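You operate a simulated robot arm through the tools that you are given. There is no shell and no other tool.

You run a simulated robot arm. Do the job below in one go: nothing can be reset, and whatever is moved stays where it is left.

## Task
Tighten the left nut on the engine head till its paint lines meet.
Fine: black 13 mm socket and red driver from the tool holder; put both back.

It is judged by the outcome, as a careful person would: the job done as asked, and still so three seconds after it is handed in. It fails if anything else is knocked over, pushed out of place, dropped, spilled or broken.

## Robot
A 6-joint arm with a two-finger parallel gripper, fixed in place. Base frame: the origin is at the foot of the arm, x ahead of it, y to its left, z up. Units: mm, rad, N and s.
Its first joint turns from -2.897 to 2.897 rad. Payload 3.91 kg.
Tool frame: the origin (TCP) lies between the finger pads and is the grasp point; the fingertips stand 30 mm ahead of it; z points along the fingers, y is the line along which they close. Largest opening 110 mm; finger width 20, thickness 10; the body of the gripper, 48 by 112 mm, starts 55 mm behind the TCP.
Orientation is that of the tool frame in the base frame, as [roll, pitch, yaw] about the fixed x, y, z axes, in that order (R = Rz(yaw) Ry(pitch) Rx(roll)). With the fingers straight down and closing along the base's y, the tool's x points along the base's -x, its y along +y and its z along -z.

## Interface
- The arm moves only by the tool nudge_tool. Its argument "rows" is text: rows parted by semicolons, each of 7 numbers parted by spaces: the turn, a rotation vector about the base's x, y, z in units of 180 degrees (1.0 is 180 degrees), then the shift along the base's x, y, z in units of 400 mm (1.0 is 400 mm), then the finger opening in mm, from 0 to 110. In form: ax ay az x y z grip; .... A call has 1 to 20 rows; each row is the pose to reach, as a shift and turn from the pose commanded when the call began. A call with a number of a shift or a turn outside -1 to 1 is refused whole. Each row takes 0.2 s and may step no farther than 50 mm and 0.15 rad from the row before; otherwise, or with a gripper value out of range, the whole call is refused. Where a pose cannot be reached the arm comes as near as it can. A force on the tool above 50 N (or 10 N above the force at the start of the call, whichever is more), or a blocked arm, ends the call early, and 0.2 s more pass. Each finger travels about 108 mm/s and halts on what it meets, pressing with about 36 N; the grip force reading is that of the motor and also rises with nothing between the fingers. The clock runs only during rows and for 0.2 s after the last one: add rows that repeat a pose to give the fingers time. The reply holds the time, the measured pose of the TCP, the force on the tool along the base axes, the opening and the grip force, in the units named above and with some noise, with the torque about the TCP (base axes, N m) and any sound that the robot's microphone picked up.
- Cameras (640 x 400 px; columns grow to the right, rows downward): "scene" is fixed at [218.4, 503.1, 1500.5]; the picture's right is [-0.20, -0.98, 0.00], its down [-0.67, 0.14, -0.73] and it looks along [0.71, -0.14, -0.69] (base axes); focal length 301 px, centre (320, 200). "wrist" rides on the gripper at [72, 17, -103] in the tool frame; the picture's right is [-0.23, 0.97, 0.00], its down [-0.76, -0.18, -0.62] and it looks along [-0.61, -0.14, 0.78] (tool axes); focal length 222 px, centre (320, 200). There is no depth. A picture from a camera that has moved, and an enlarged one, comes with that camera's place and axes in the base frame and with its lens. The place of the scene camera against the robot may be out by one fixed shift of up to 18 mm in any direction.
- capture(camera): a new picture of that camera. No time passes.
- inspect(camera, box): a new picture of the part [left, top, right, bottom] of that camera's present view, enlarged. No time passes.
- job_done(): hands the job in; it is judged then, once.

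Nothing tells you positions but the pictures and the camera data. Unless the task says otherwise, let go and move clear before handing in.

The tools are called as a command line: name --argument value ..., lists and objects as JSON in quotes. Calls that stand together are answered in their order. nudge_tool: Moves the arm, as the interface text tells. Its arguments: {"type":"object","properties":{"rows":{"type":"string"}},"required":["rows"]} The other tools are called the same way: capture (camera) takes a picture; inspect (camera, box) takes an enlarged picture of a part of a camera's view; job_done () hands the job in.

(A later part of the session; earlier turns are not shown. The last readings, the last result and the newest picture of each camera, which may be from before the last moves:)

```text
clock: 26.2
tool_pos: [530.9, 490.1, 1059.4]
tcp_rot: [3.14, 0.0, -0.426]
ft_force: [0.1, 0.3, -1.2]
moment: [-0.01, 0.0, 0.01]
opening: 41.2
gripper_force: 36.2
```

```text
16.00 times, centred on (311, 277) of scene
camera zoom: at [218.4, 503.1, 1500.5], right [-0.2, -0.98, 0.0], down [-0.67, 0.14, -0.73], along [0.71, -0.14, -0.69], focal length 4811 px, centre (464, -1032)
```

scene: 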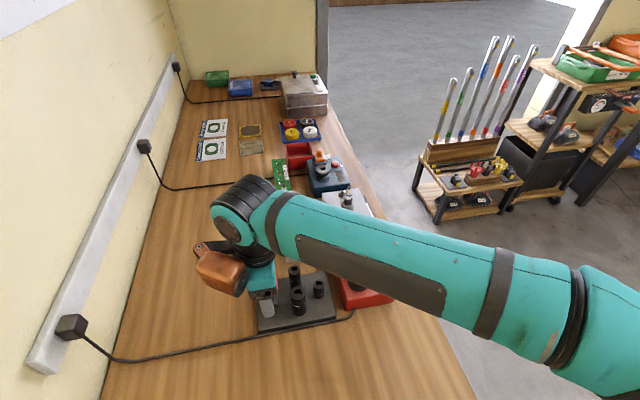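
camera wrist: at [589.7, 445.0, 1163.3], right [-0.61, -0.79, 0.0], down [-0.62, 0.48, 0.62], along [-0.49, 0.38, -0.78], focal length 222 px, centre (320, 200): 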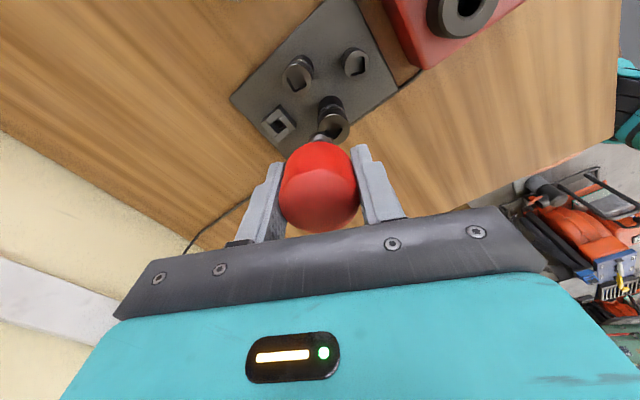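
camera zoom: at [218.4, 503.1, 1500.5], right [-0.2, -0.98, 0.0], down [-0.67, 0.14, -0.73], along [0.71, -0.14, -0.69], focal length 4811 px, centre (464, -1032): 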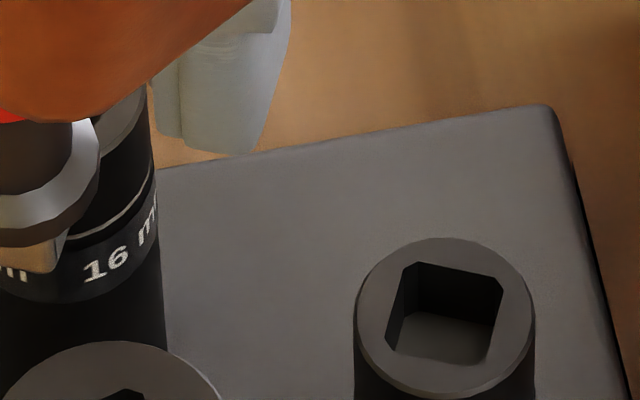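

Socket minus hole offset comes out ≈ (0.2, -104.3) mm. I move the driver over the 13 mm socket with its tip still just above it, then check from both cameras.

nudge_tool --rows "0 0 0 0.019 -0.068 0 30; 0 0 0 0.038 -0.1358 0 30; 0 0 0 0.038 -0.1358 -0.04 30; 0 0 0 0.038 -0.1358 -0.08 30; 0 0 0 0.038 -0.1358 -0.1 30; 0 0 0 0.038 -0.1358 -0.1 30"

inspect --camera "wrist" --box '[270, 80, 370, 160]'

inspect --camera "scene" --box '[285, 240, 345, 300]'

```text
clock: 27.6
tool_pos: [544.2, 437.1, 1021.5]
tcp_rot: [-3.141, 0.0, -0.427]
ft_force: [-0.3, 0.4, -1.4]
moment: [0.01, 0.04, -0.01]
opening: 41.3
gripper_force: 35.8
```

```text
5.00 times, centred on (320, 120) of wrist
camera zoom: at [603.7, 391.7, 1123.0], right [-0.61, -0.79, 0.0], down [-0.62, 0.48, 0.62], along [-0.49, 0.38, -0.78], focal length 1111 px, centre (320, 600)
```

zoom: 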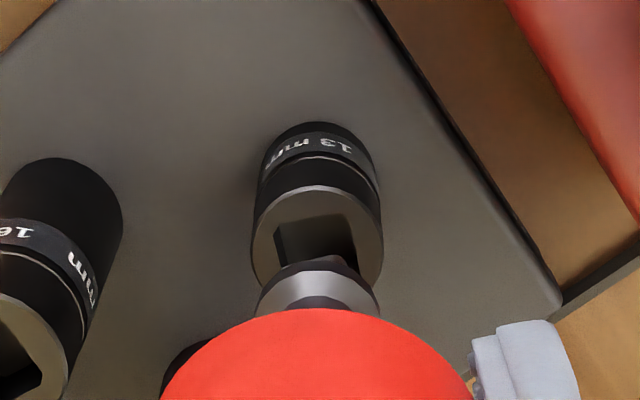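

```text
6.67 times, centred on (315, 270) of scene
camera zoom: at [218.4, 503.1, 1500.5], right [-0.2, -0.98, 0.0], down [-0.67, 0.14, -0.73], along [0.71, -0.14, -0.69], focal length 2004 px, centre (353, -267)
```

zoom: 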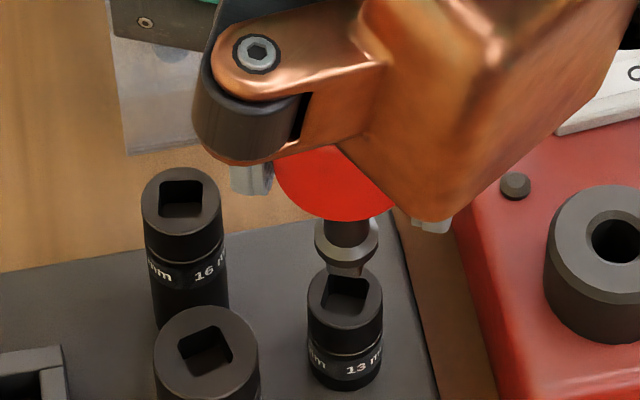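

inspect --camera "scene" --box '[305, 258, 329, 282]'

inspect --camera "wrist" --box '[298, 90, 342, 140]'

```text
16.00 times, centred on (317, 270) of scene
camera zoom: at [218.4, 503.1, 1500.5], right [-0.2, -0.98, 0.0], down [-0.67, 0.14, -0.73], along [0.71, -0.14, -0.69], focal length 4811 px, centre (368, -920)
```

zoom: 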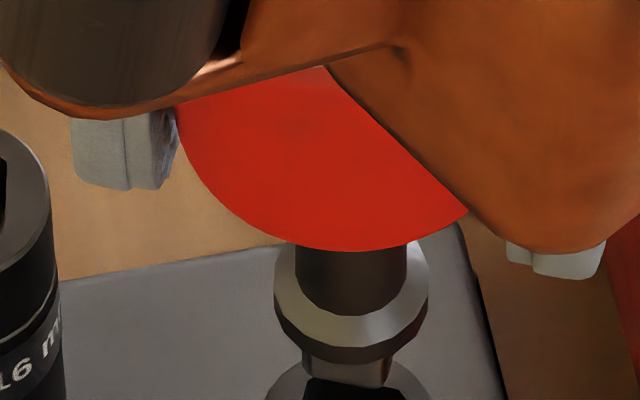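

```text
8.00 times, centred on (320, 115) of wrist
camera zoom: at [603.7, 391.7, 1123.0], right [-0.61, -0.79, 0.0], down [-0.62, 0.48, 0.62], along [-0.49, 0.38, -0.78], focal length 1777 px, centre (320, 880)
```

zoom: 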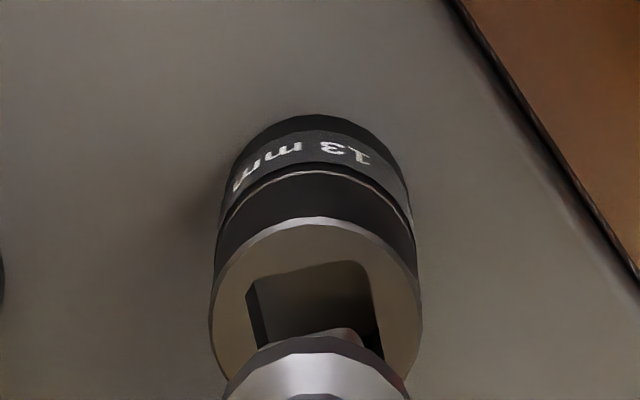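

inspect --camera "scene" --box '[307, 270, 327, 290]'

inspect --camera "wrist" --box '[303, 110, 337, 136]'

```text
16.00 times, centred on (317, 280) of scene
camera zoom: at [218.4, 503.1, 1500.5], right [-0.2, -0.98, 0.0], down [-0.67, 0.14, -0.73], along [0.71, -0.14, -0.69], focal length 4811 px, centre (368, -1080)
```

zoom: 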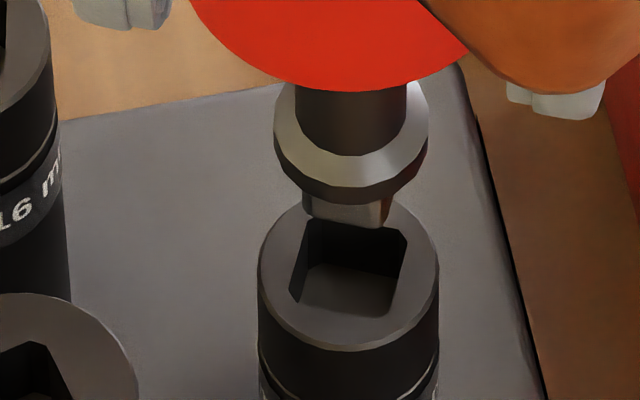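

```text
15.38 times, centred on (320, 123) of wrist
camera zoom: at [603.7, 391.7, 1123.0], right [-0.61, -0.79, 0.0], down [-0.62, 0.48, 0.62], along [-0.49, 0.38, -0.78], focal length 3417 px, centre (320, 1385)
```

zoom: 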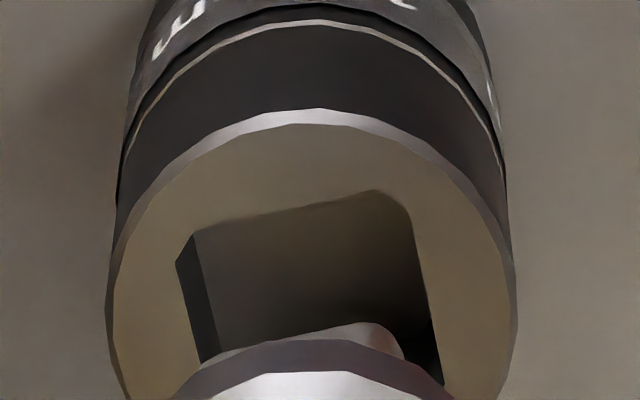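

Cross-checking both views, the driver sits within about 0.4 mm of the socket axis with the squares matched, and its tip is roughly 20 mm above the socket. I descend carefully in small steps, watching the force.

nudge_tool --rows "0 0 0 0.0005 0 -0.0125 30; 0 0 0 0.0005 0 -0.025 30; 0 0 0 0.0005 0 -0.0375 30; 0 0 0 0.0005 0 -0.0375 30"

inspect --camera "scene" --box '[307, 268, 327, 288]'

inspect --camera "wrist" --box '[298, 100, 342, 140]'

```text
clock: 28.6
tool_pos: [546.1, 435.7, 1007.9]
tcp_rot: [-3.139, 0.002, -0.426]
ft_force: [-0.1, 0.6, -1.2]
moment: [0.0, 0.0, -0.04]
opening: 41.5
gripper_force: 35.6
```

```text
16.00 times, centred on (317, 278) of scene
camera zoom: at [218.4, 503.1, 1500.5], right [-0.2, -0.98, 0.0], down [-0.67, 0.14, -0.73], along [0.71, -0.14, -0.69], focal length 4811 px, centre (368, -1048)
```

zoom: 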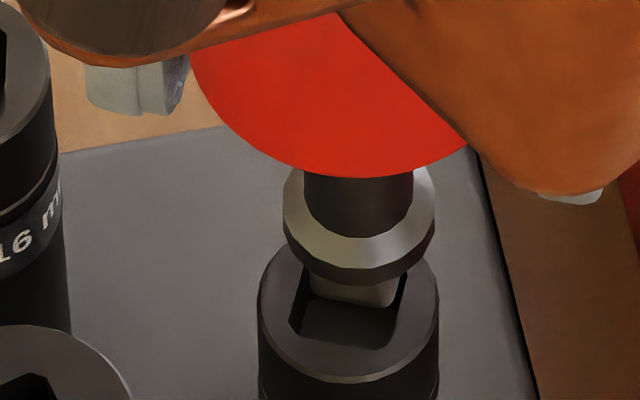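

```text
10.00 times, centred on (320, 120) of wrist
camera zoom: at [604.7, 390.5, 1109.8], right [-0.61, -0.79, 0.0], down [-0.62, 0.48, 0.62], along [-0.49, 0.38, -0.78], focal length 2221 px, centre (320, 1000)
```

zoom: 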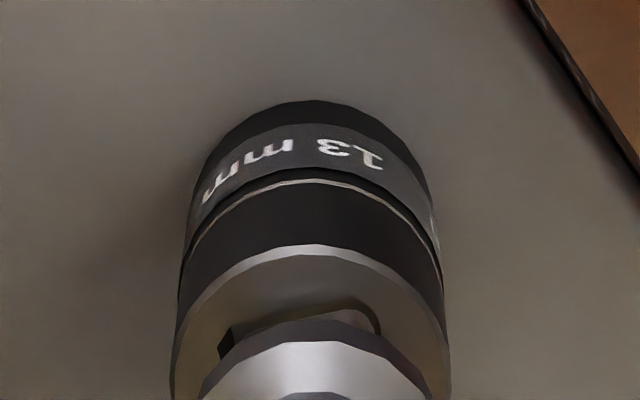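

The arm drifted about 1.3 mm in -y during that move (seen in both views), so actual pose varies a little from command. I correct by (-0.7, +1.4) mm and re-check before going in.

nudge_tool --rows "0 0 0 -0.0017 0.0034 0 30; 0 0 0 -0.0017 0.0034 0 30; 0 0 0 -0.0017 0.0034 0 30"

inspect --camera "scene" --box '[307, 268, 327, 288]'

inspect --camera "wrist" --box '[298, 100, 342, 140]'

```text
clock: 29.4
tool_pos: [543.8, 436.4, 1007.9]
tcp_rot: [-3.14, -0.002, -0.426]
ft_force: [-1.3, 0.2, -1.2]
moment: [-0.02, 0.01, 0.01]
opening: 41.4
gripper_force: 35.9
```

```text
16.00 times, centred on (317, 278) of scene
camera zoom: at [218.4, 503.1, 1500.5], right [-0.2, -0.98, 0.0], down [-0.67, 0.14, -0.73], along [0.71, -0.14, -0.69], focal length 4811 px, centre (368, -1048)
```

zoom: 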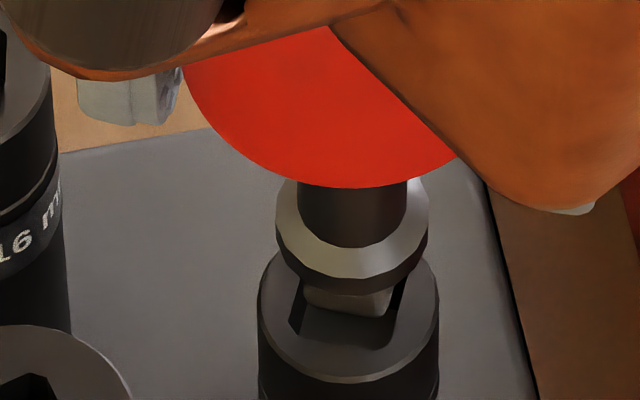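

```text
10.00 times, centred on (320, 120) of wrist
camera zoom: at [603.5, 391.6, 1109.6], right [-0.61, -0.79, 0.0], down [-0.62, 0.48, 0.62], along [-0.49, 0.38, -0.78], focal length 2221 px, centre (320, 1000)
```

zoom: 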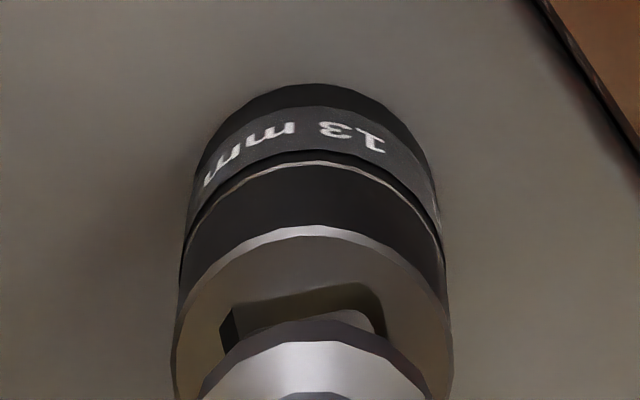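

Now the offset is only about (-0.3, -0.3) mm. I correct that and go down a few millimetres to just above contact.

nudge_tool --rows "0 0 0 0.0008 0.0008 -0.006 30; 0 0 0 0.0008 0.0008 -0.012 30; 0 0 0 0.0008 0.0008 -0.012 30"

inspect --camera "scene" --box '[307, 268, 327, 288]'

inspect --camera "wrist" --box '[298, 100, 342, 140]'

```text
clock: 30.2
tool_pos: [545.3, 437.6, 1002.1]
tcp_rot: [3.141, -0.001, -0.426]
ft_force: [0.5, 0.3, -1.9]
moment: [0.0, -0.02, 0.01]
opening: 41.3
gripper_force: 36.2
```

```text
16.00 times, centred on (317, 278) of scene
camera zoom: at [218.4, 503.1, 1500.5], right [-0.2, -0.98, 0.0], down [-0.67, 0.14, -0.73], along [0.71, -0.14, -0.69], focal length 4811 px, centre (368, -1048)
```

zoom: 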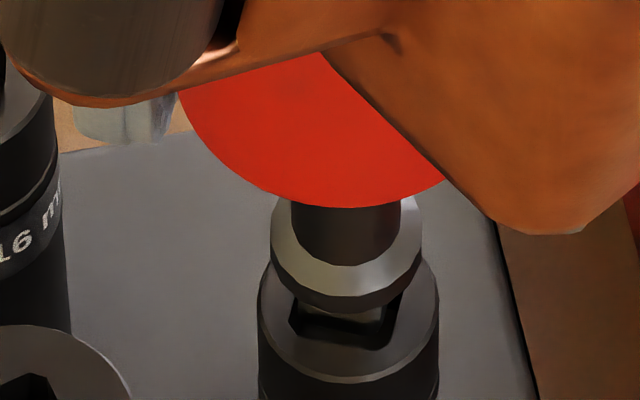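

```text
10.00 times, centred on (320, 120) of wrist
camera zoom: at [603.9, 392.3, 1105.1], right [-0.61, -0.79, 0.0], down [-0.62, 0.48, 0.62], along [-0.49, 0.38, -0.78], focal length 2221 px, centre (320, 1000)
```

zoom: 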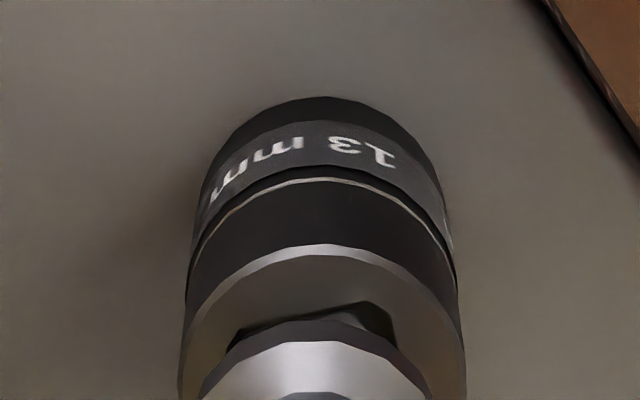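

Now it is off the other way by about (0.4, 0.3) mm. I correct that at this height and check again.

nudge_tool --rows "0 0 0 -0.001 -0.0008 0 30; 0 0 0 -0.001 -0.0008 0 30; 0 0 0 -0.001 -0.0008 0 30"

inspect --camera "scene" --box '[307, 268, 327, 288]'

inspect --camera "wrist" --box '[298, 100, 342, 140]'

```text
clock: 31.0
tool_pos: [543.8, 437.5, 1002.4]
tcp_rot: [-3.141, 0.0, -0.425]
ft_force: [-0.6, -0.7, -1.5]
moment: [0.02, 0.0, 0.02]
opening: 41.3
gripper_force: 36.2
```

```text
16.00 times, centred on (317, 278) of scene
camera zoom: at [218.4, 503.1, 1500.5], right [-0.2, -0.98, 0.0], down [-0.67, 0.14, -0.73], along [0.71, -0.14, -0.69], focal length 4811 px, centre (368, -1048)
```

zoom: 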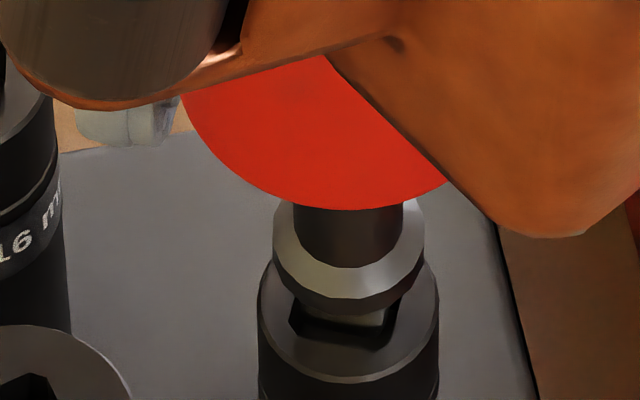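

```text
10.00 times, centred on (320, 120) of wrist
camera zoom: at [603.5, 392.1, 1105.2], right [-0.61, -0.79, 0.0], down [-0.62, 0.48, 0.62], along [-0.49, 0.38, -0.78], focal length 2221 px, centre (320, 1000)
```

zoom: 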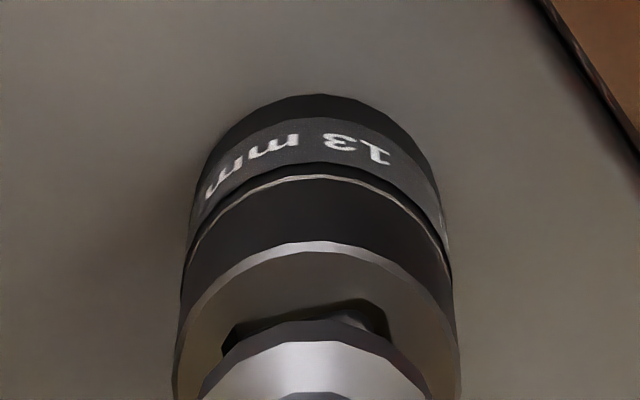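

Both views now show the driver and socket centred. I zoom once more on the tip/hole before pressing in.

inspect --camera "scene" --box '[311, 275, 323, 285]'

inspect --camera "wrist" --box '[308, 124, 334, 140]'

```text
16.00 times, centred on (317, 280) of scene
camera zoom: at [218.4, 503.1, 1500.5], right [-0.2, -0.98, 0.0], down [-0.67, 0.14, -0.73], along [0.71, -0.14, -0.69], focal length 4811 px, centre (368, -1080)
```

zoom: 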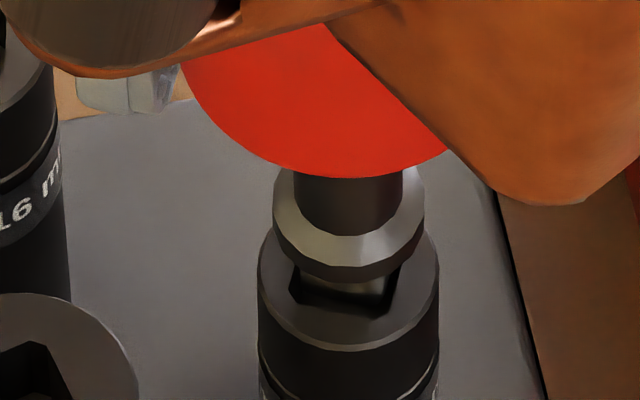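

```text
16.00 times, centred on (321, 132) of wrist
camera zoom: at [603.5, 392.1, 1105.2], right [-0.61, -0.79, 0.0], down [-0.62, 0.48, 0.62], along [-0.49, 0.38, -0.78], focal length 3554 px, centre (304, 1288)
```

zoom: 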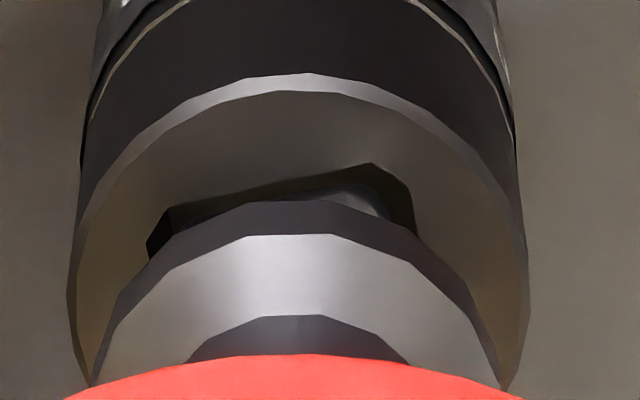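

Alignment looks good; I lower slowly by 6 mm and watch the force.

nudge_tool --rows "0 0 0 0 0 -0.004 30; 0 0 0 0 0 -0.008 30; 0 0 0 0 0 -0.012 30; 0 0 0 0 0 -0.015 30"

inspect --camera "scene" --box '[307, 270, 327, 290]'

inspect --camera "wrist" --box '[298, 100, 342, 140]'

```text
clock: 32.0
tool_pos: [543.0, 438.5, 995.0]
tcp_rot: [3.141, 0.0, -0.425]
ft_force: [0.3, 0.6, -2.3]
moment: [0.01, 0.01, -0.01]
opening: 41.1
gripper_force: 36.5
```

```text
16.00 times, centred on (317, 280) of scene
camera zoom: at [218.4, 503.1, 1500.5], right [-0.2, -0.98, 0.0], down [-0.67, 0.14, -0.73], along [0.71, -0.14, -0.69], focal length 4811 px, centre (368, -1080)
```

zoom: 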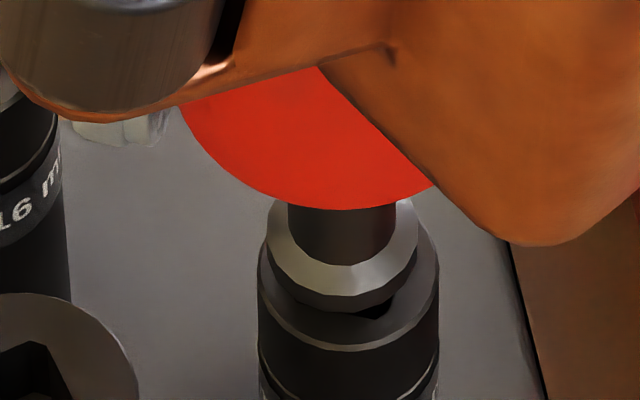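

```text
10.00 times, centred on (320, 120) of wrist
camera zoom: at [603.7, 392.8, 1098.2], right [-0.61, -0.79, 0.0], down [-0.62, 0.48, 0.62], along [-0.49, 0.38, -0.78], focal length 2221 px, centre (320, 1000)
```

zoom: 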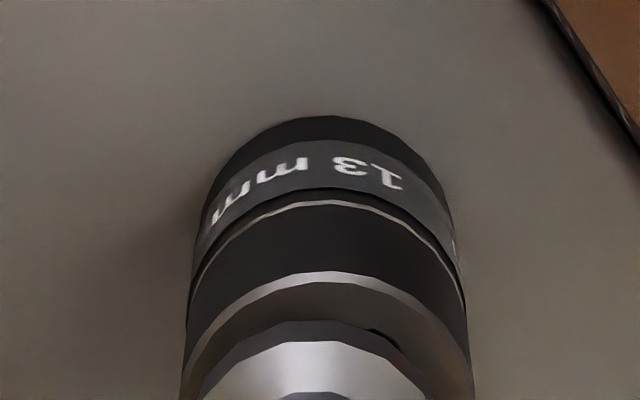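

No contact yet, but the arm sits about 1 mm too far in +y. I correct that while lowering the rest of the way toward the flange seating.

nudge_tool --rows "0 0 0 -0.0004 -0.0022 0 30; 0 0 0 -0.0004 -0.0022 -0.003 30; 0 0 0 -0.0004 -0.0022 -0.006 30; 0 0 0 -0.0004 -0.0022 -0.008 30"

inspect --camera "scene" --box '[307, 270, 327, 290]'

inspect --camera "wrist" --box '[298, 100, 342, 140]'

```text
clock: 33.0
tool_pos: [544.9, 437.0, 992.9]
tcp_rot: [3.141, -0.002, -0.427]
ft_force: [-0.2, 0.2, -0.6]
moment: [-0.01, 0.01, 0.03]
opening: 41.1
gripper_force: 36.2
```

```text
16.00 times, centred on (317, 280) of scene
camera zoom: at [218.4, 503.1, 1500.5], right [-0.2, -0.98, 0.0], down [-0.67, 0.14, -0.73], along [0.71, -0.14, -0.69], focal length 4811 px, centre (368, -1080)
```

zoom: 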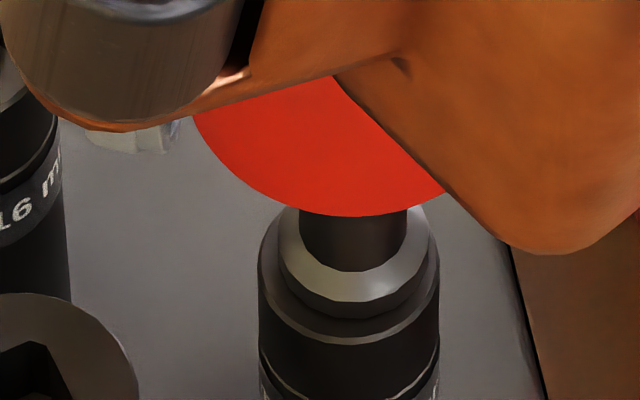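

```text
10.00 times, centred on (320, 120) of wrist
camera zoom: at [604.4, 391.3, 1095.0], right [-0.61, -0.79, 0.0], down [-0.62, 0.48, 0.62], along [-0.49, 0.38, -0.78], focal length 2221 px, centre (320, 1000)
```

zoom: 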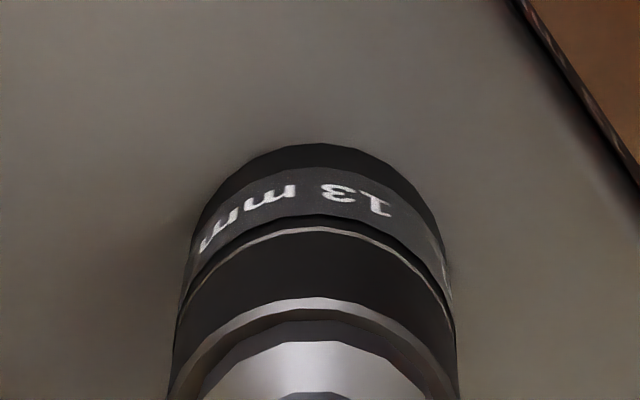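

Nearly seated, still no contact force. I go down another 3 mm with a slight centring correction.

nudge_tool --rows "0 0 0 0 0.001 -0.0025 30; 0 0 0 0 0.001 -0.005 30; 0 0 0 0 0.001 -0.0075 30; 0 0 0 0 0.001 -0.0075 30"

inspect --camera "scene" --box '[307, 270, 327, 290]'

inspect --camera "wrist" --box '[298, 100, 342, 140]'

```text
clock: 34.0
tool_pos: [544.1, 436.8, 991.8]
tcp_rot: [-3.139, 0.001, -0.427]
ft_force: [4.8, 5.9, 43.4]
moment: [0.37, -0.34, 0.0]
opening: 41.1
gripper_force: 35.8
```

```text
16.00 times, centred on (317, 280) of scene
camera zoom: at [218.4, 503.1, 1500.5], right [-0.2, -0.98, 0.0], down [-0.67, 0.14, -0.73], along [0.71, -0.14, -0.69], focal length 4811 px, centre (368, -1080)
```

zoom: 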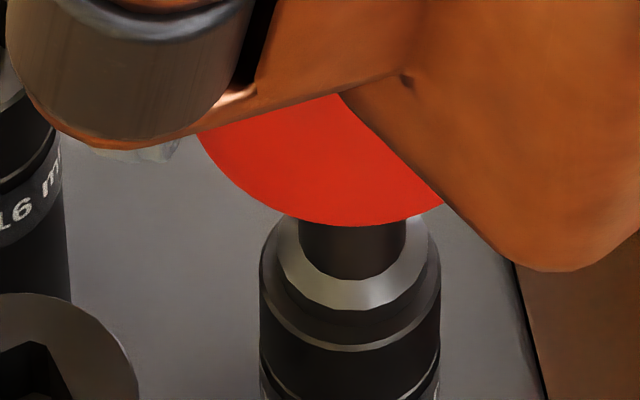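

```text
10.00 times, centred on (320, 120) of wrist
camera zoom: at [603.4, 391.0, 1094.0], right [-0.61, -0.79, 0.0], down [-0.62, 0.47, 0.62], along [-0.49, 0.38, -0.78], focal length 2221 px, centre (320, 1000)
```

zoom: 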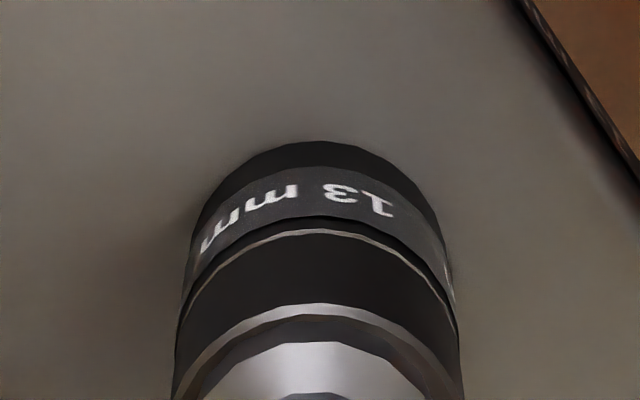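

The flange has seated on the socket with 43 N down force. I ease off and lift a little to see whether the socket comes with the driver.

nudge_tool --rows "0 0 0 0 0 0.004 30; 0 0 0 0 0 0.008 30; 0 0 0 0 0 0.013 30; 0 0 0 0 0 0.018 30; 0 0 0 0 0 0.018 30"

inspect --camera "scene" --box '[302, 262, 332, 292]'

inspect --camera "wrist" --box '[290, 90, 350, 140]'

```text
clock: 35.2
tool_pos: [543.5, 436.8, 996.1]
tcp_rot: [3.14, 0.0, -0.425]
ft_force: [-1.2, 0.0, -1.2]
moment: [-0.02, 0.0, 0.01]
opening: 41.1
gripper_force: 36.4
```

```text
13.33 times, centred on (317, 277) of scene
camera zoom: at [218.4, 503.1, 1500.5], right [-0.2, -0.98, 0.0], down [-0.67, 0.14, -0.73], along [0.71, -0.14, -0.69], focal length 4009 px, centre (360, -827)
```

zoom: 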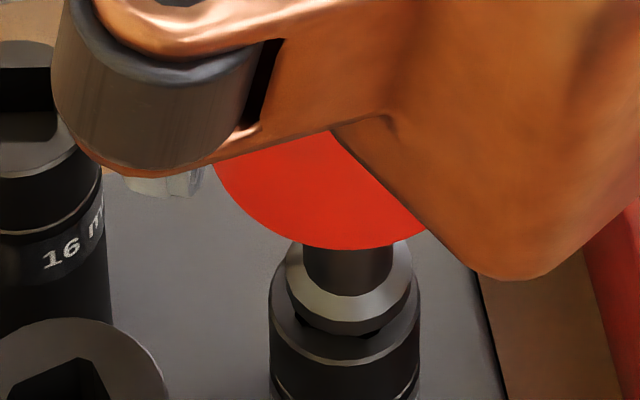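

```text
8.00 times, centred on (320, 115) of wrist
camera zoom: at [603.2, 391.5, 1098.1], right [-0.61, -0.79, 0.0], down [-0.62, 0.48, 0.62], along [-0.49, 0.38, -0.78], focal length 1777 px, centre (320, 880)
```

zoom: 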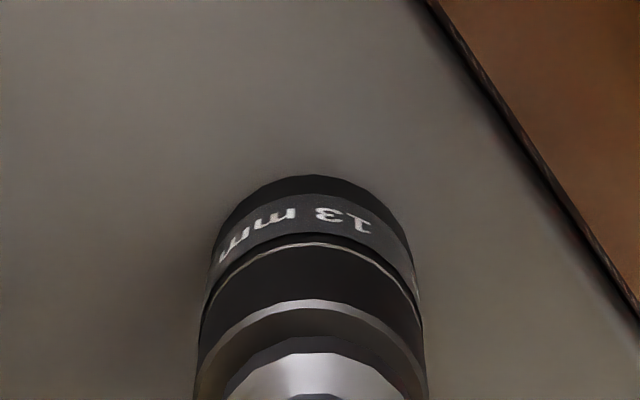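

The socket stayed behind, so it isn't latched yet. I raise the driver to examine its square tip against the socket's hole.

nudge_tool --rows "0 0 0 0 0 0.03 30; 0 0 0 0 0 0.06 30; 0 0 0 0 0 0.06 30"

inspect --camera "scene" --box '[305, 258, 329, 288]'

inspect --camera "wrist" --box '[298, 95, 342, 140]'

```text
clock: 36.0
tool_pos: [544.4, 436.6, 1019.0]
tcp_rot: [-3.141, 0.001, -0.427]
ft_force: [0.6, -0.2, -1.7]
moment: [0.0, 0.01, -0.01]
opening: 41.1
gripper_force: 36.0
```

```text
13.33 times, centred on (317, 273) of scene
camera zoom: at [218.4, 503.1, 1500.5], right [-0.2, -0.98, 0.0], down [-0.67, 0.14, -0.73], along [0.71, -0.14, -0.69], focal length 4009 px, centre (360, -773)
```

zoom: 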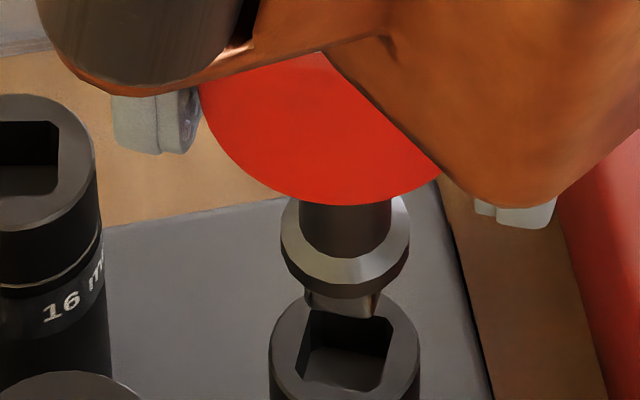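

```text
8.89 times, centred on (320, 118) of wrist
camera zoom: at [603.9, 391.8, 1122.0], right [-0.61, -0.79, 0.0], down [-0.62, 0.48, 0.62], along [-0.49, 0.38, -0.78], focal length 1974 px, centre (320, 933)
```

zoom: 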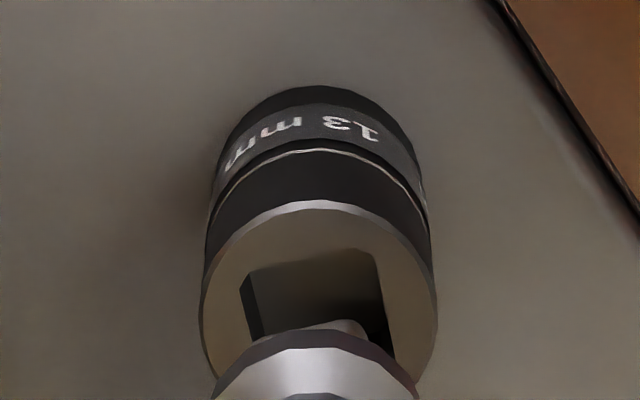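

The tip (~10 mm) sits loosely in the ~12.5 mm hole and the fit is plain. I'll try one better-centred full insertion with a firm press to see if it clicks in; otherwise I'll carry socket and driver separately.

nudge_tool --rows "0 0 0 -0.001 0.0005 -0.012 30; 0 0 0 -0.001 0.0005 -0.024 30; 0 0 0 -0.001 0.0005 -0.036 30; 0 0 0 -0.001 0.0005 -0.048 30; 0 0 0 -0.001 0.0005 -0.06 30; 0 0 0 -0.001 0.0005 -0.068 30; 0 0 0 -0.001 0.0005 -0.068 30"

inspect --camera "scene" --box '[307, 270, 327, 290]'

inspect --camera "wrist" --box '[298, 100, 342, 140]'

```text
clock: 37.6
tool_pos: [544.6, 436.5, 993.1]
tcp_rot: [3.141, 0.0, -0.426]
ft_force: [-0.7, -0.3, -1.2]
moment: [0.03, 0.01, -0.01]
opening: 41.3
gripper_force: 35.9
```

```text
16.00 times, centred on (317, 280) of scene
camera zoom: at [218.4, 503.1, 1500.5], right [-0.2, -0.98, 0.0], down [-0.67, 0.14, -0.73], along [0.71, -0.14, -0.69], focal length 4811 px, centre (368, -1080)
```

zoom: 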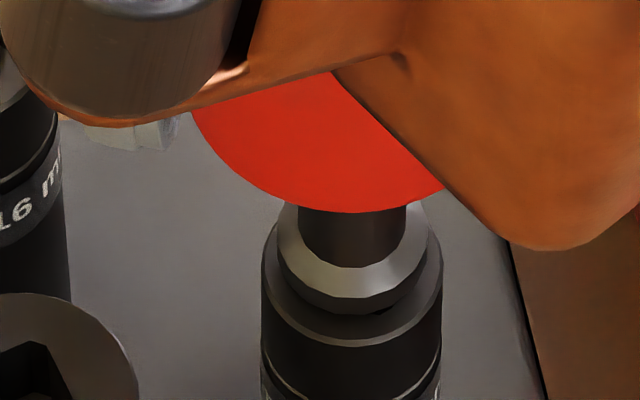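

```text
10.00 times, centred on (320, 120) of wrist
camera zoom: at [604.3, 391.4, 1096.0], right [-0.61, -0.79, 0.0], down [-0.62, 0.48, 0.62], along [-0.49, 0.38, -0.78], focal length 2221 px, centre (320, 1000)
```

zoom: 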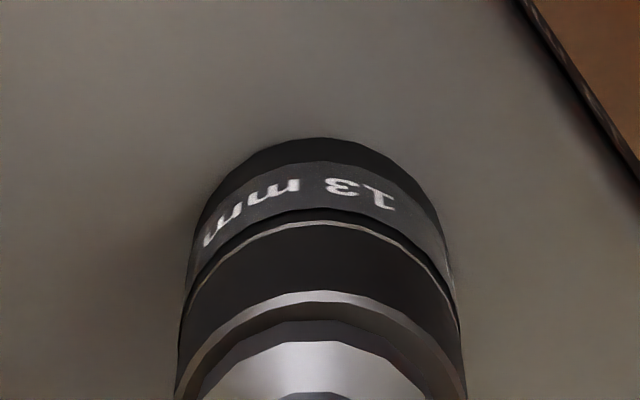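

Well centred now with the tip inside. I press down gradually to the limit.

nudge_tool --rows "0 0 0 0 0 -0.0025 30; 0 0 0 0 0 -0.005 30; 0 0 0 0 0 -0.0075 30; 0 0 0 0 0 -0.01 30; 0 0 0 0 0 -0.0115 30"

inspect --camera "scene" --box '[307, 270, 327, 290]'

inspect --camera "wrist" --box '[298, 100, 342, 140]'

```text
clock: 38.8
tool_pos: [544.0, 437.0, 991.0]
tcp_rot: [-3.137, -0.002, -0.427]
ft_force: [-4.6, -5.8, 33.6]
moment: [-0.37, 0.29, 0.01]
opening: 41.3
gripper_force: 35.2
```

```text
16.00 times, centred on (317, 280) of scene
camera zoom: at [218.4, 503.1, 1500.5], right [-0.2, -0.98, 0.0], down [-0.67, 0.14, -0.73], along [0.71, -0.14, -0.69], focal length 4811 px, centre (368, -1080)
```

zoom: 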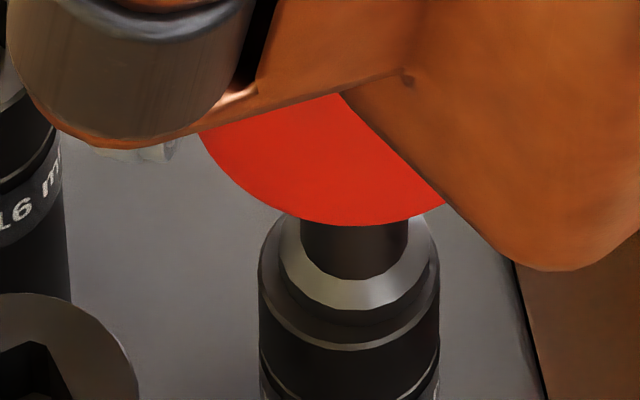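

```text
10.00 times, centred on (320, 120) of wrist
camera zoom: at [603.4, 390.9, 1093.9], right [-0.61, -0.79, 0.0], down [-0.62, 0.48, 0.62], along [-0.49, 0.38, -0.78], focal length 2221 px, centre (320, 1000)
```

zoom: 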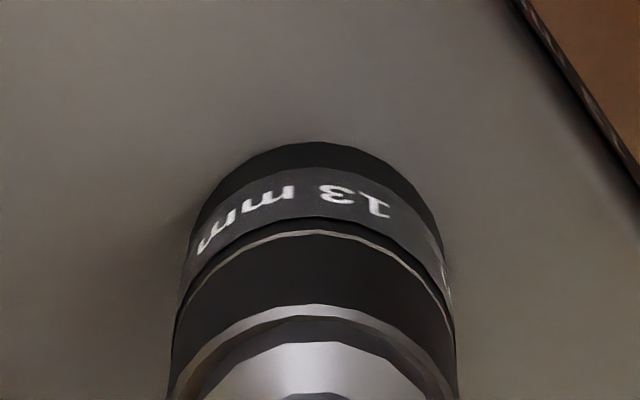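

No click yet at 34 N. I press slightly more, then lift to test.

nudge_tool --rows "0 0 0 0 0 -0.002 30; 0 0 0 0 0 -0.002 30; 0 0 0 0 0 0.003 30; 0 0 0 0 0 0.01 30; 0 0 0 0 0 0.02 30; 0 0 0 0 0 0.03 30; 0 0 0 0 0 0.03 30"

inspect --camera "scene" --box '[302, 262, 332, 292]'

```text
clock: 39.4
tool_pos: [544.3, 437.0, 991.2]
tcp_rot: [-3.139, -0.001, -0.427]
ft_force: [-2.5, -4.4, 11.6]
moment: [-0.37, 0.21, -0.06]
opening: 41.3
gripper_force: 35.9
stopped in row 2: the force on the tool passed its limit at 52 N (the readings are from after the stop); the commanded pose is now the measured one
```

```text
13.33 times, centred on (317, 277) of scene
camera zoom: at [218.4, 503.1, 1500.5], right [-0.2, -0.98, 0.0], down [-0.67, 0.14, -0.73], along [0.71, -0.14, -0.69], focal length 4009 px, centre (360, -827)
```

zoom: 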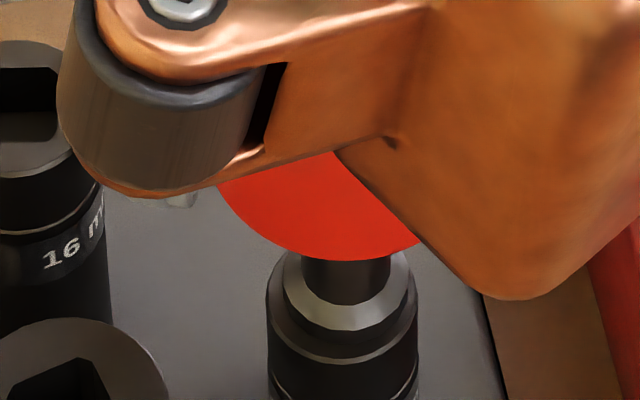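

The press reached 52 N and stopped. I lift slowly to see whether it latched.

nudge_tool --rows "0 0 0 0 0 0.005 30; 0 0 0 0 0 0.012 30; 0 0 0 0 0 0.02 30; 0 0 0 0 0 0.03 30; 0 0 0 0 0 0.03 30"

inspect --camera "scene" --box '[302, 262, 332, 292]'

inspect --camera "wrist" --box '[290, 90, 350, 140]'

```text
clock: 40.6
tool_pos: [543.7, 438.9, 1002.0]
tcp_rot: [-3.138, -0.001, -0.425]
ft_force: [0.0, 0.2, -2.5]
moment: [0.0, 0.0, -0.03]
opening: 41.3
gripper_force: 36.0
```

```text
13.33 times, centred on (317, 277) of scene
camera zoom: at [218.4, 503.1, 1500.5], right [-0.2, -0.98, 0.0], down [-0.67, 0.14, -0.73], along [0.71, -0.14, -0.69], focal length 4009 px, centre (360, -827)
```

zoom: 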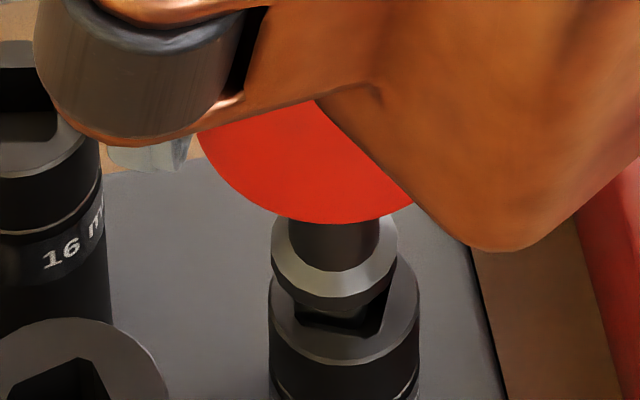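

```text
8.00 times, centred on (320, 115) of wrist
camera zoom: at [603.6, 393.1, 1104.2], right [-0.61, -0.79, 0.0], down [-0.62, 0.48, 0.62], along [-0.49, 0.38, -0.78], focal length 1777 px, centre (320, 880)
```

zoom: 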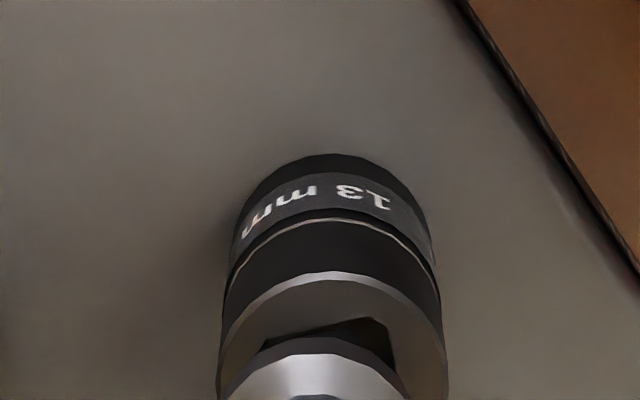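

It does not latch, so socket and driver are loose parts: I'll put the driver back in its block first, then carry the socket to the nut by itself. Lifting and returning to the block at yaw -90° now.

nudge_tool --rows "0 0 0 0 0 0.075 30; 0 0 0 0 0 0.1475 30; 0 0 -0.0455 0 0.0325 0.1475 30; 0 0 -0.091 0 0.065 0.1475 30; 0 0 -0.1365 0 0.0975 0.1475 30; 0 0 -0.182 0 0.13 0.1475 30; 0 0 -0.2275 0 0.1625 0.1475 30; 0 0 -0.273 0.001 0.195 0.1475 30; 0 0 -0.3185 0.002 0.2275 0.1475 30; 0 0 -0.3639 0.002 0.26 0.1475 30; 0 0 -0.3639 0.002 0.26 0.1475 30; 0 0 -0.3639 0.002 0.26 0.1475 30"

inspect --camera "scene" --box '[248, 255, 298, 305]'

inspect --camera "wrist" --box '[270, 60, 370, 150]'

```text
clock: 43.2
tool_pos: [544.4, 540.3, 1061.1]
tcp_rot: [-3.138, -0.001, -1.57]
ft_force: [0.2, -0.2, -1.2]
moment: [0.02, -0.01, -0.01]
opening: 41.1
gripper_force: 35.8
```

```text
8.00 times, centred on (273, 280) of scene
camera zoom: at [218.4, 503.1, 1500.5], right [-0.2, -0.98, 0.0], down [-0.67, 0.14, -0.73], along [0.71, -0.14, -0.69], focal length 2405 px, centre (696, -440)
```

zoom: 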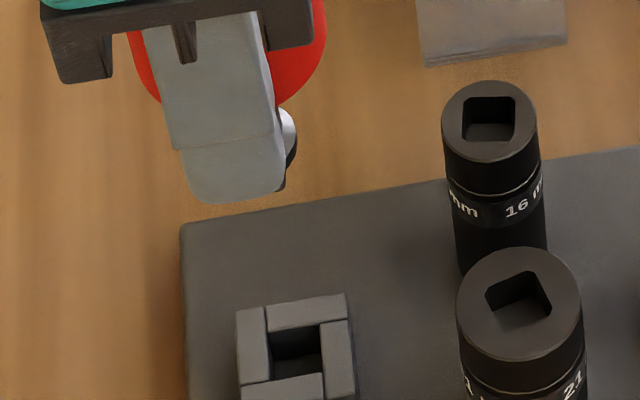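

```text
4.44 times, centred on (320, 105) of wrist
camera zoom: at [528.6, 467.7, 1163.6], right [-0.97, 0.23, 0.0], down [0.18, 0.76, 0.62], along [0.14, 0.61, -0.78], focal length 987 px, centre (320, 622)
```

zoom: 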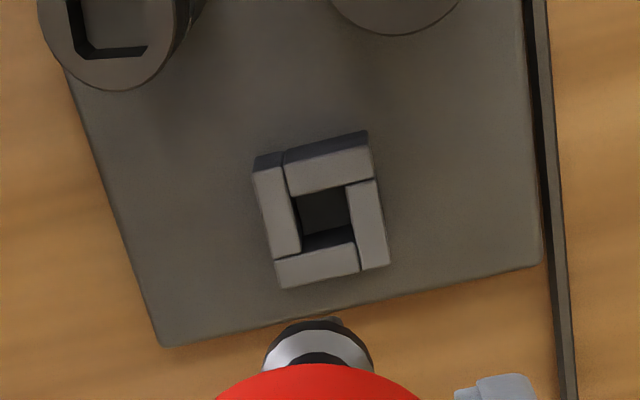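

The scene camera's view is blocked by a finger at this yaw. Since the square repeats every 90°, I turn to yaw 0° and lower to just above the block for a clear check.

nudge_tool --rows "0 0 0.0455 0 0 0 30; 0 0 0.091 0 0 0 30; 0 0 0.1365 0 0 0 30; 0 0 0.182 0 0 0 30; 0 0 0.2275 0 0 0 30; 0 0 0.273 0 0 0 30; 0 0 0.3185 0 0 0 30; 0 0 0.364 0 0 0 30; 0 0 0.4095 0 0 -0.03 30; 0 0 0.455 0 0 -0.08 30; 0 0 0.5 0 0 -0.13 30; 0 0 0.5 0 0 -0.16 30; 0 0 0.5 0 0 -0.16 30"

inspect --camera "scene" --box '[262, 275, 292, 305]'

inspect --camera "wrist" --box '[290, 90, 350, 140]'

```text
clock: 46.0
tool_pos: [543.4, 541.7, 998.2]
tcp_rot: [-3.139, -0.002, 0.002]
ft_force: [-0.5, 0.0, -1.2]
moment: [0.01, 0.01, -0.02]
opening: 41.1
gripper_force: 36.4
```

```text
13.33 times, centred on (277, 290) of scene
camera zoom: at [218.4, 503.1, 1500.5], right [-0.2, -0.98, 0.0], down [-0.67, 0.14, -0.73], along [0.71, -0.14, -0.69], focal length 4009 px, centre (893, -1000)
```

zoom: 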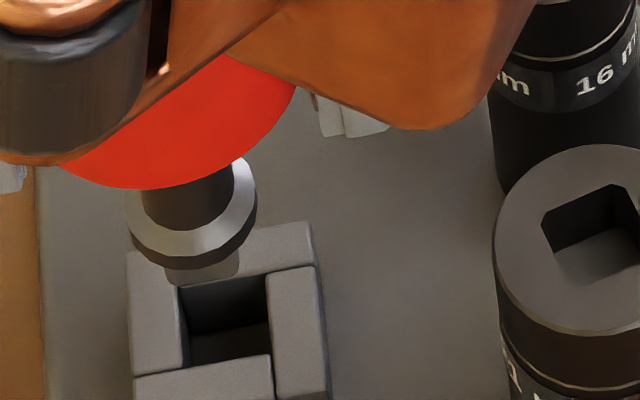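

```text
8.00 times, centred on (320, 115) of wrist
camera zoom: at [617.3, 523.7, 1101.2], right [-0.23, -0.97, 0.0], down [-0.76, 0.17, 0.62], along [-0.61, 0.14, -0.78], focal length 1777 px, centre (320, 880)
```

zoom: 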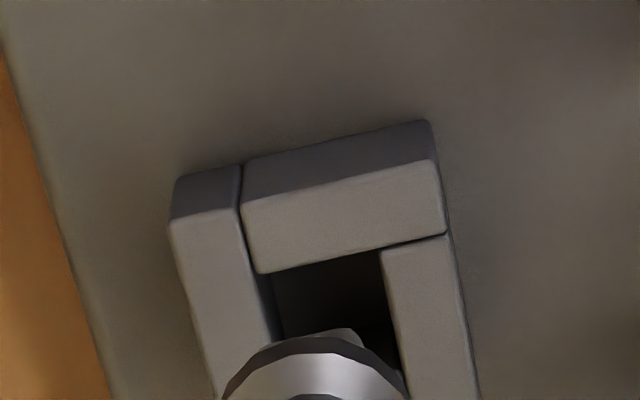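

Both views agree the driver is about 2.2 mm too far in +y for the hole. I shift (-0.5, -2.2) mm and re-check.

nudge_tool --rows "0 0 0 -0.0012 -0.0056 -0.01 30; 0 0 0 -0.0012 -0.0056 -0.02 30; 0 0 0 -0.0012 -0.0056 -0.02 30"

inspect --camera "scene" --box '[262, 275, 292, 305]'

inspect --camera "wrist" --box '[290, 95, 350, 145]'

```text
clock: 46.8
tool_pos: [542.6, 537.7, 990.2]
tcp_rot: [-3.14, -0.003, 0.002]
ft_force: [-0.1, -0.1, -2.1]
moment: [0.0, 0.04, -0.01]
opening: 41.1
gripper_force: 35.6
```

```text
13.33 times, centred on (277, 290) of scene
camera zoom: at [218.4, 503.1, 1500.5], right [-0.2, -0.98, 0.0], down [-0.67, 0.14, -0.73], along [0.71, -0.14, -0.69], focal length 4009 px, centre (893, -1000)
```

zoom: 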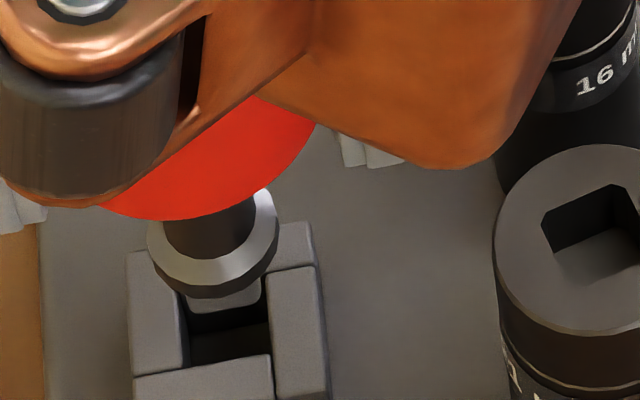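

```text
8.00 times, centred on (320, 120) of wrist
camera zoom: at [616.8, 521.4, 1092.9], right [-0.23, -0.97, 0.0], down [-0.76, 0.17, 0.62], along [-0.61, 0.14, -0.78], focal length 1777 px, centre (320, 840)
```

zoom: 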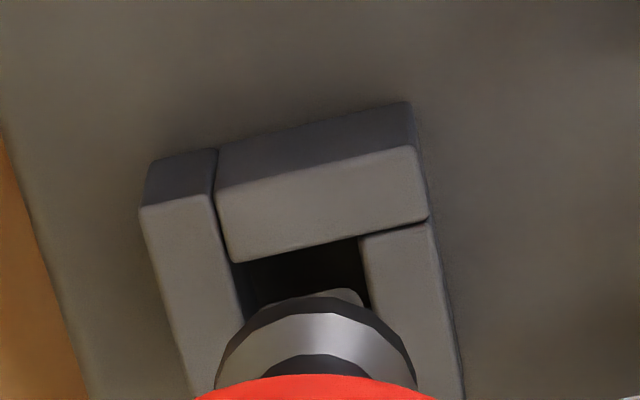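

Alignment to the block's hole is now within about 0.4 mm. I lower the driver in steps with a slight +y trim.

nudge_tool --rows "0 0 0 0 0.0008 -0.01 30; 0 0 0 0 0.0008 -0.02 30; 0 0 0 0 0.0008 -0.03 30; 0 0 0 0 0.0008 -0.036 30; 0 0 0 0 0.0008 -0.036 30"

inspect --camera "scene" --box '[262, 275, 292, 305]'

inspect --camera "wrist" --box '[290, 95, 350, 145]'

```text
clock: 48.0
tool_pos: [544.9, 540.6, 976.9]
tcp_rot: [-3.138, -0.002, 0.002]
ft_force: [-3.7, 4.1, 10.3]
moment: [0.21, 0.15, 0.04]
opening: 41.0
gripper_force: 36.2
```

```text
13.33 times, centred on (277, 290) of scene
camera zoom: at [218.4, 503.1, 1500.5], right [-0.2, -0.98, 0.0], down [-0.67, 0.14, -0.73], along [0.71, -0.14, -0.69], focal length 4009 px, centre (893, -1000)
```

zoom: 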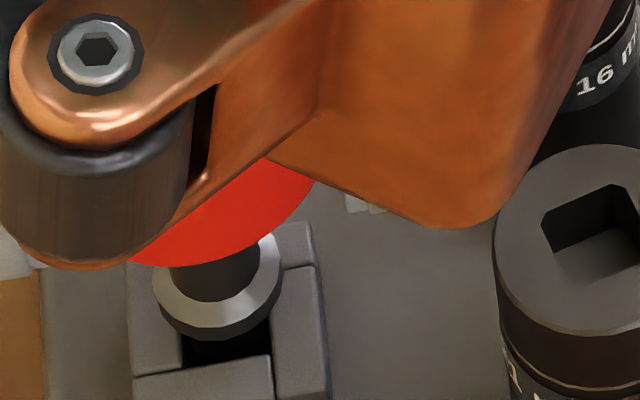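

```text
8.00 times, centred on (320, 120) of wrist
camera zoom: at [617.7, 522.1, 1078.8], right [-0.23, -0.97, 0.0], down [-0.76, 0.17, 0.62], along [-0.61, 0.14, -0.78], focal length 1777 px, centre (320, 840)
```

zoom: 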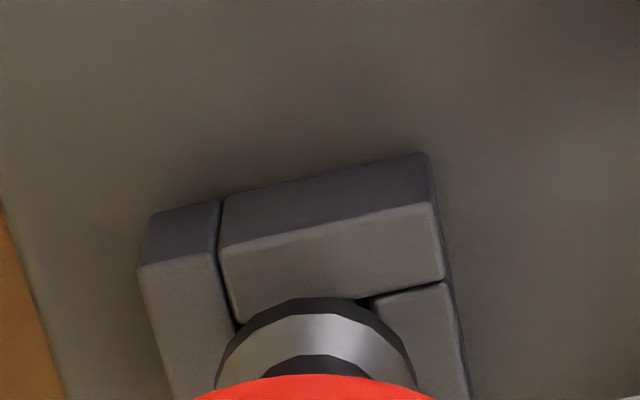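

The tip touched the +x wall of the hole (about 1.3 mm off in x). I raise slightly, shift -x, and lower again.

nudge_tool --rows "0 0 0 0 0 0.006 30; 0 0 0 -0.0034 -0.0006 0.008 30; 0 0 0 -0.0034 -0.0006 0.008 30; 0 0 0 -0.0034 -0.0006 0.004 30; 0 0 0 -0.0034 -0.0006 0.0 30"

inspect --camera "scene" --box '[262, 275, 292, 305]'

inspect --camera "wrist" --box '[290, 95, 350, 145]'

```text
clock: 49.2
tool_pos: [543.0, 538.3, 975.7]
tcp_rot: [-3.138, -0.003, 0.003]
ft_force: [0.4, 0.0, -2.0]
moment: [0.0, 0.02, 0.0]
opening: 41.4
gripper_force: 36.3
```

```text
13.33 times, centred on (277, 290) of scene
camera zoom: at [218.4, 503.1, 1500.5], right [-0.2, -0.98, 0.0], down [-0.67, 0.14, -0.73], along [0.71, -0.14, -0.69], focal length 4009 px, centre (893, -1000)
```

zoom: 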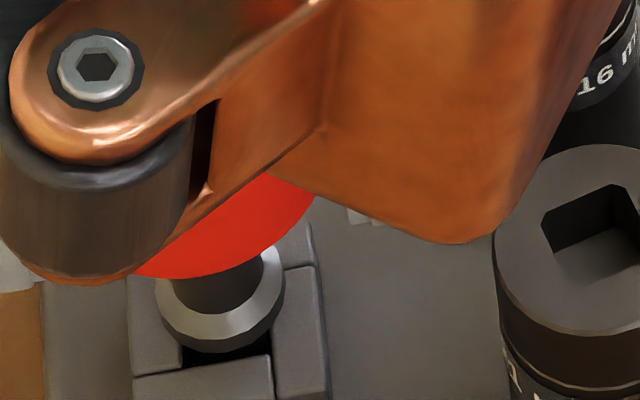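

```text
8.00 times, centred on (320, 120) of wrist
camera zoom: at [616.3, 522.1, 1077.9], right [-0.23, -0.97, 0.0], down [-0.76, 0.17, 0.62], along [-0.61, 0.14, -0.78], focal length 1777 px, centre (320, 840)
```

zoom: 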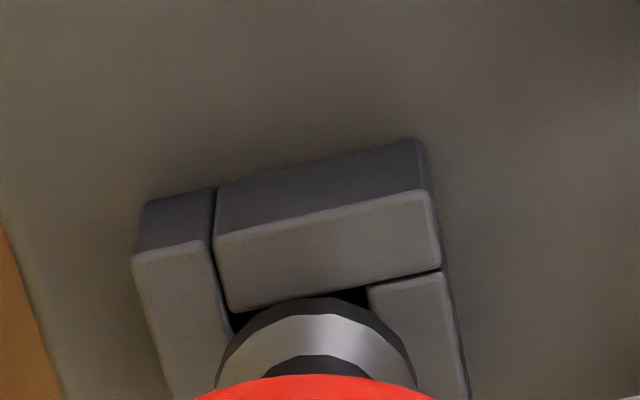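

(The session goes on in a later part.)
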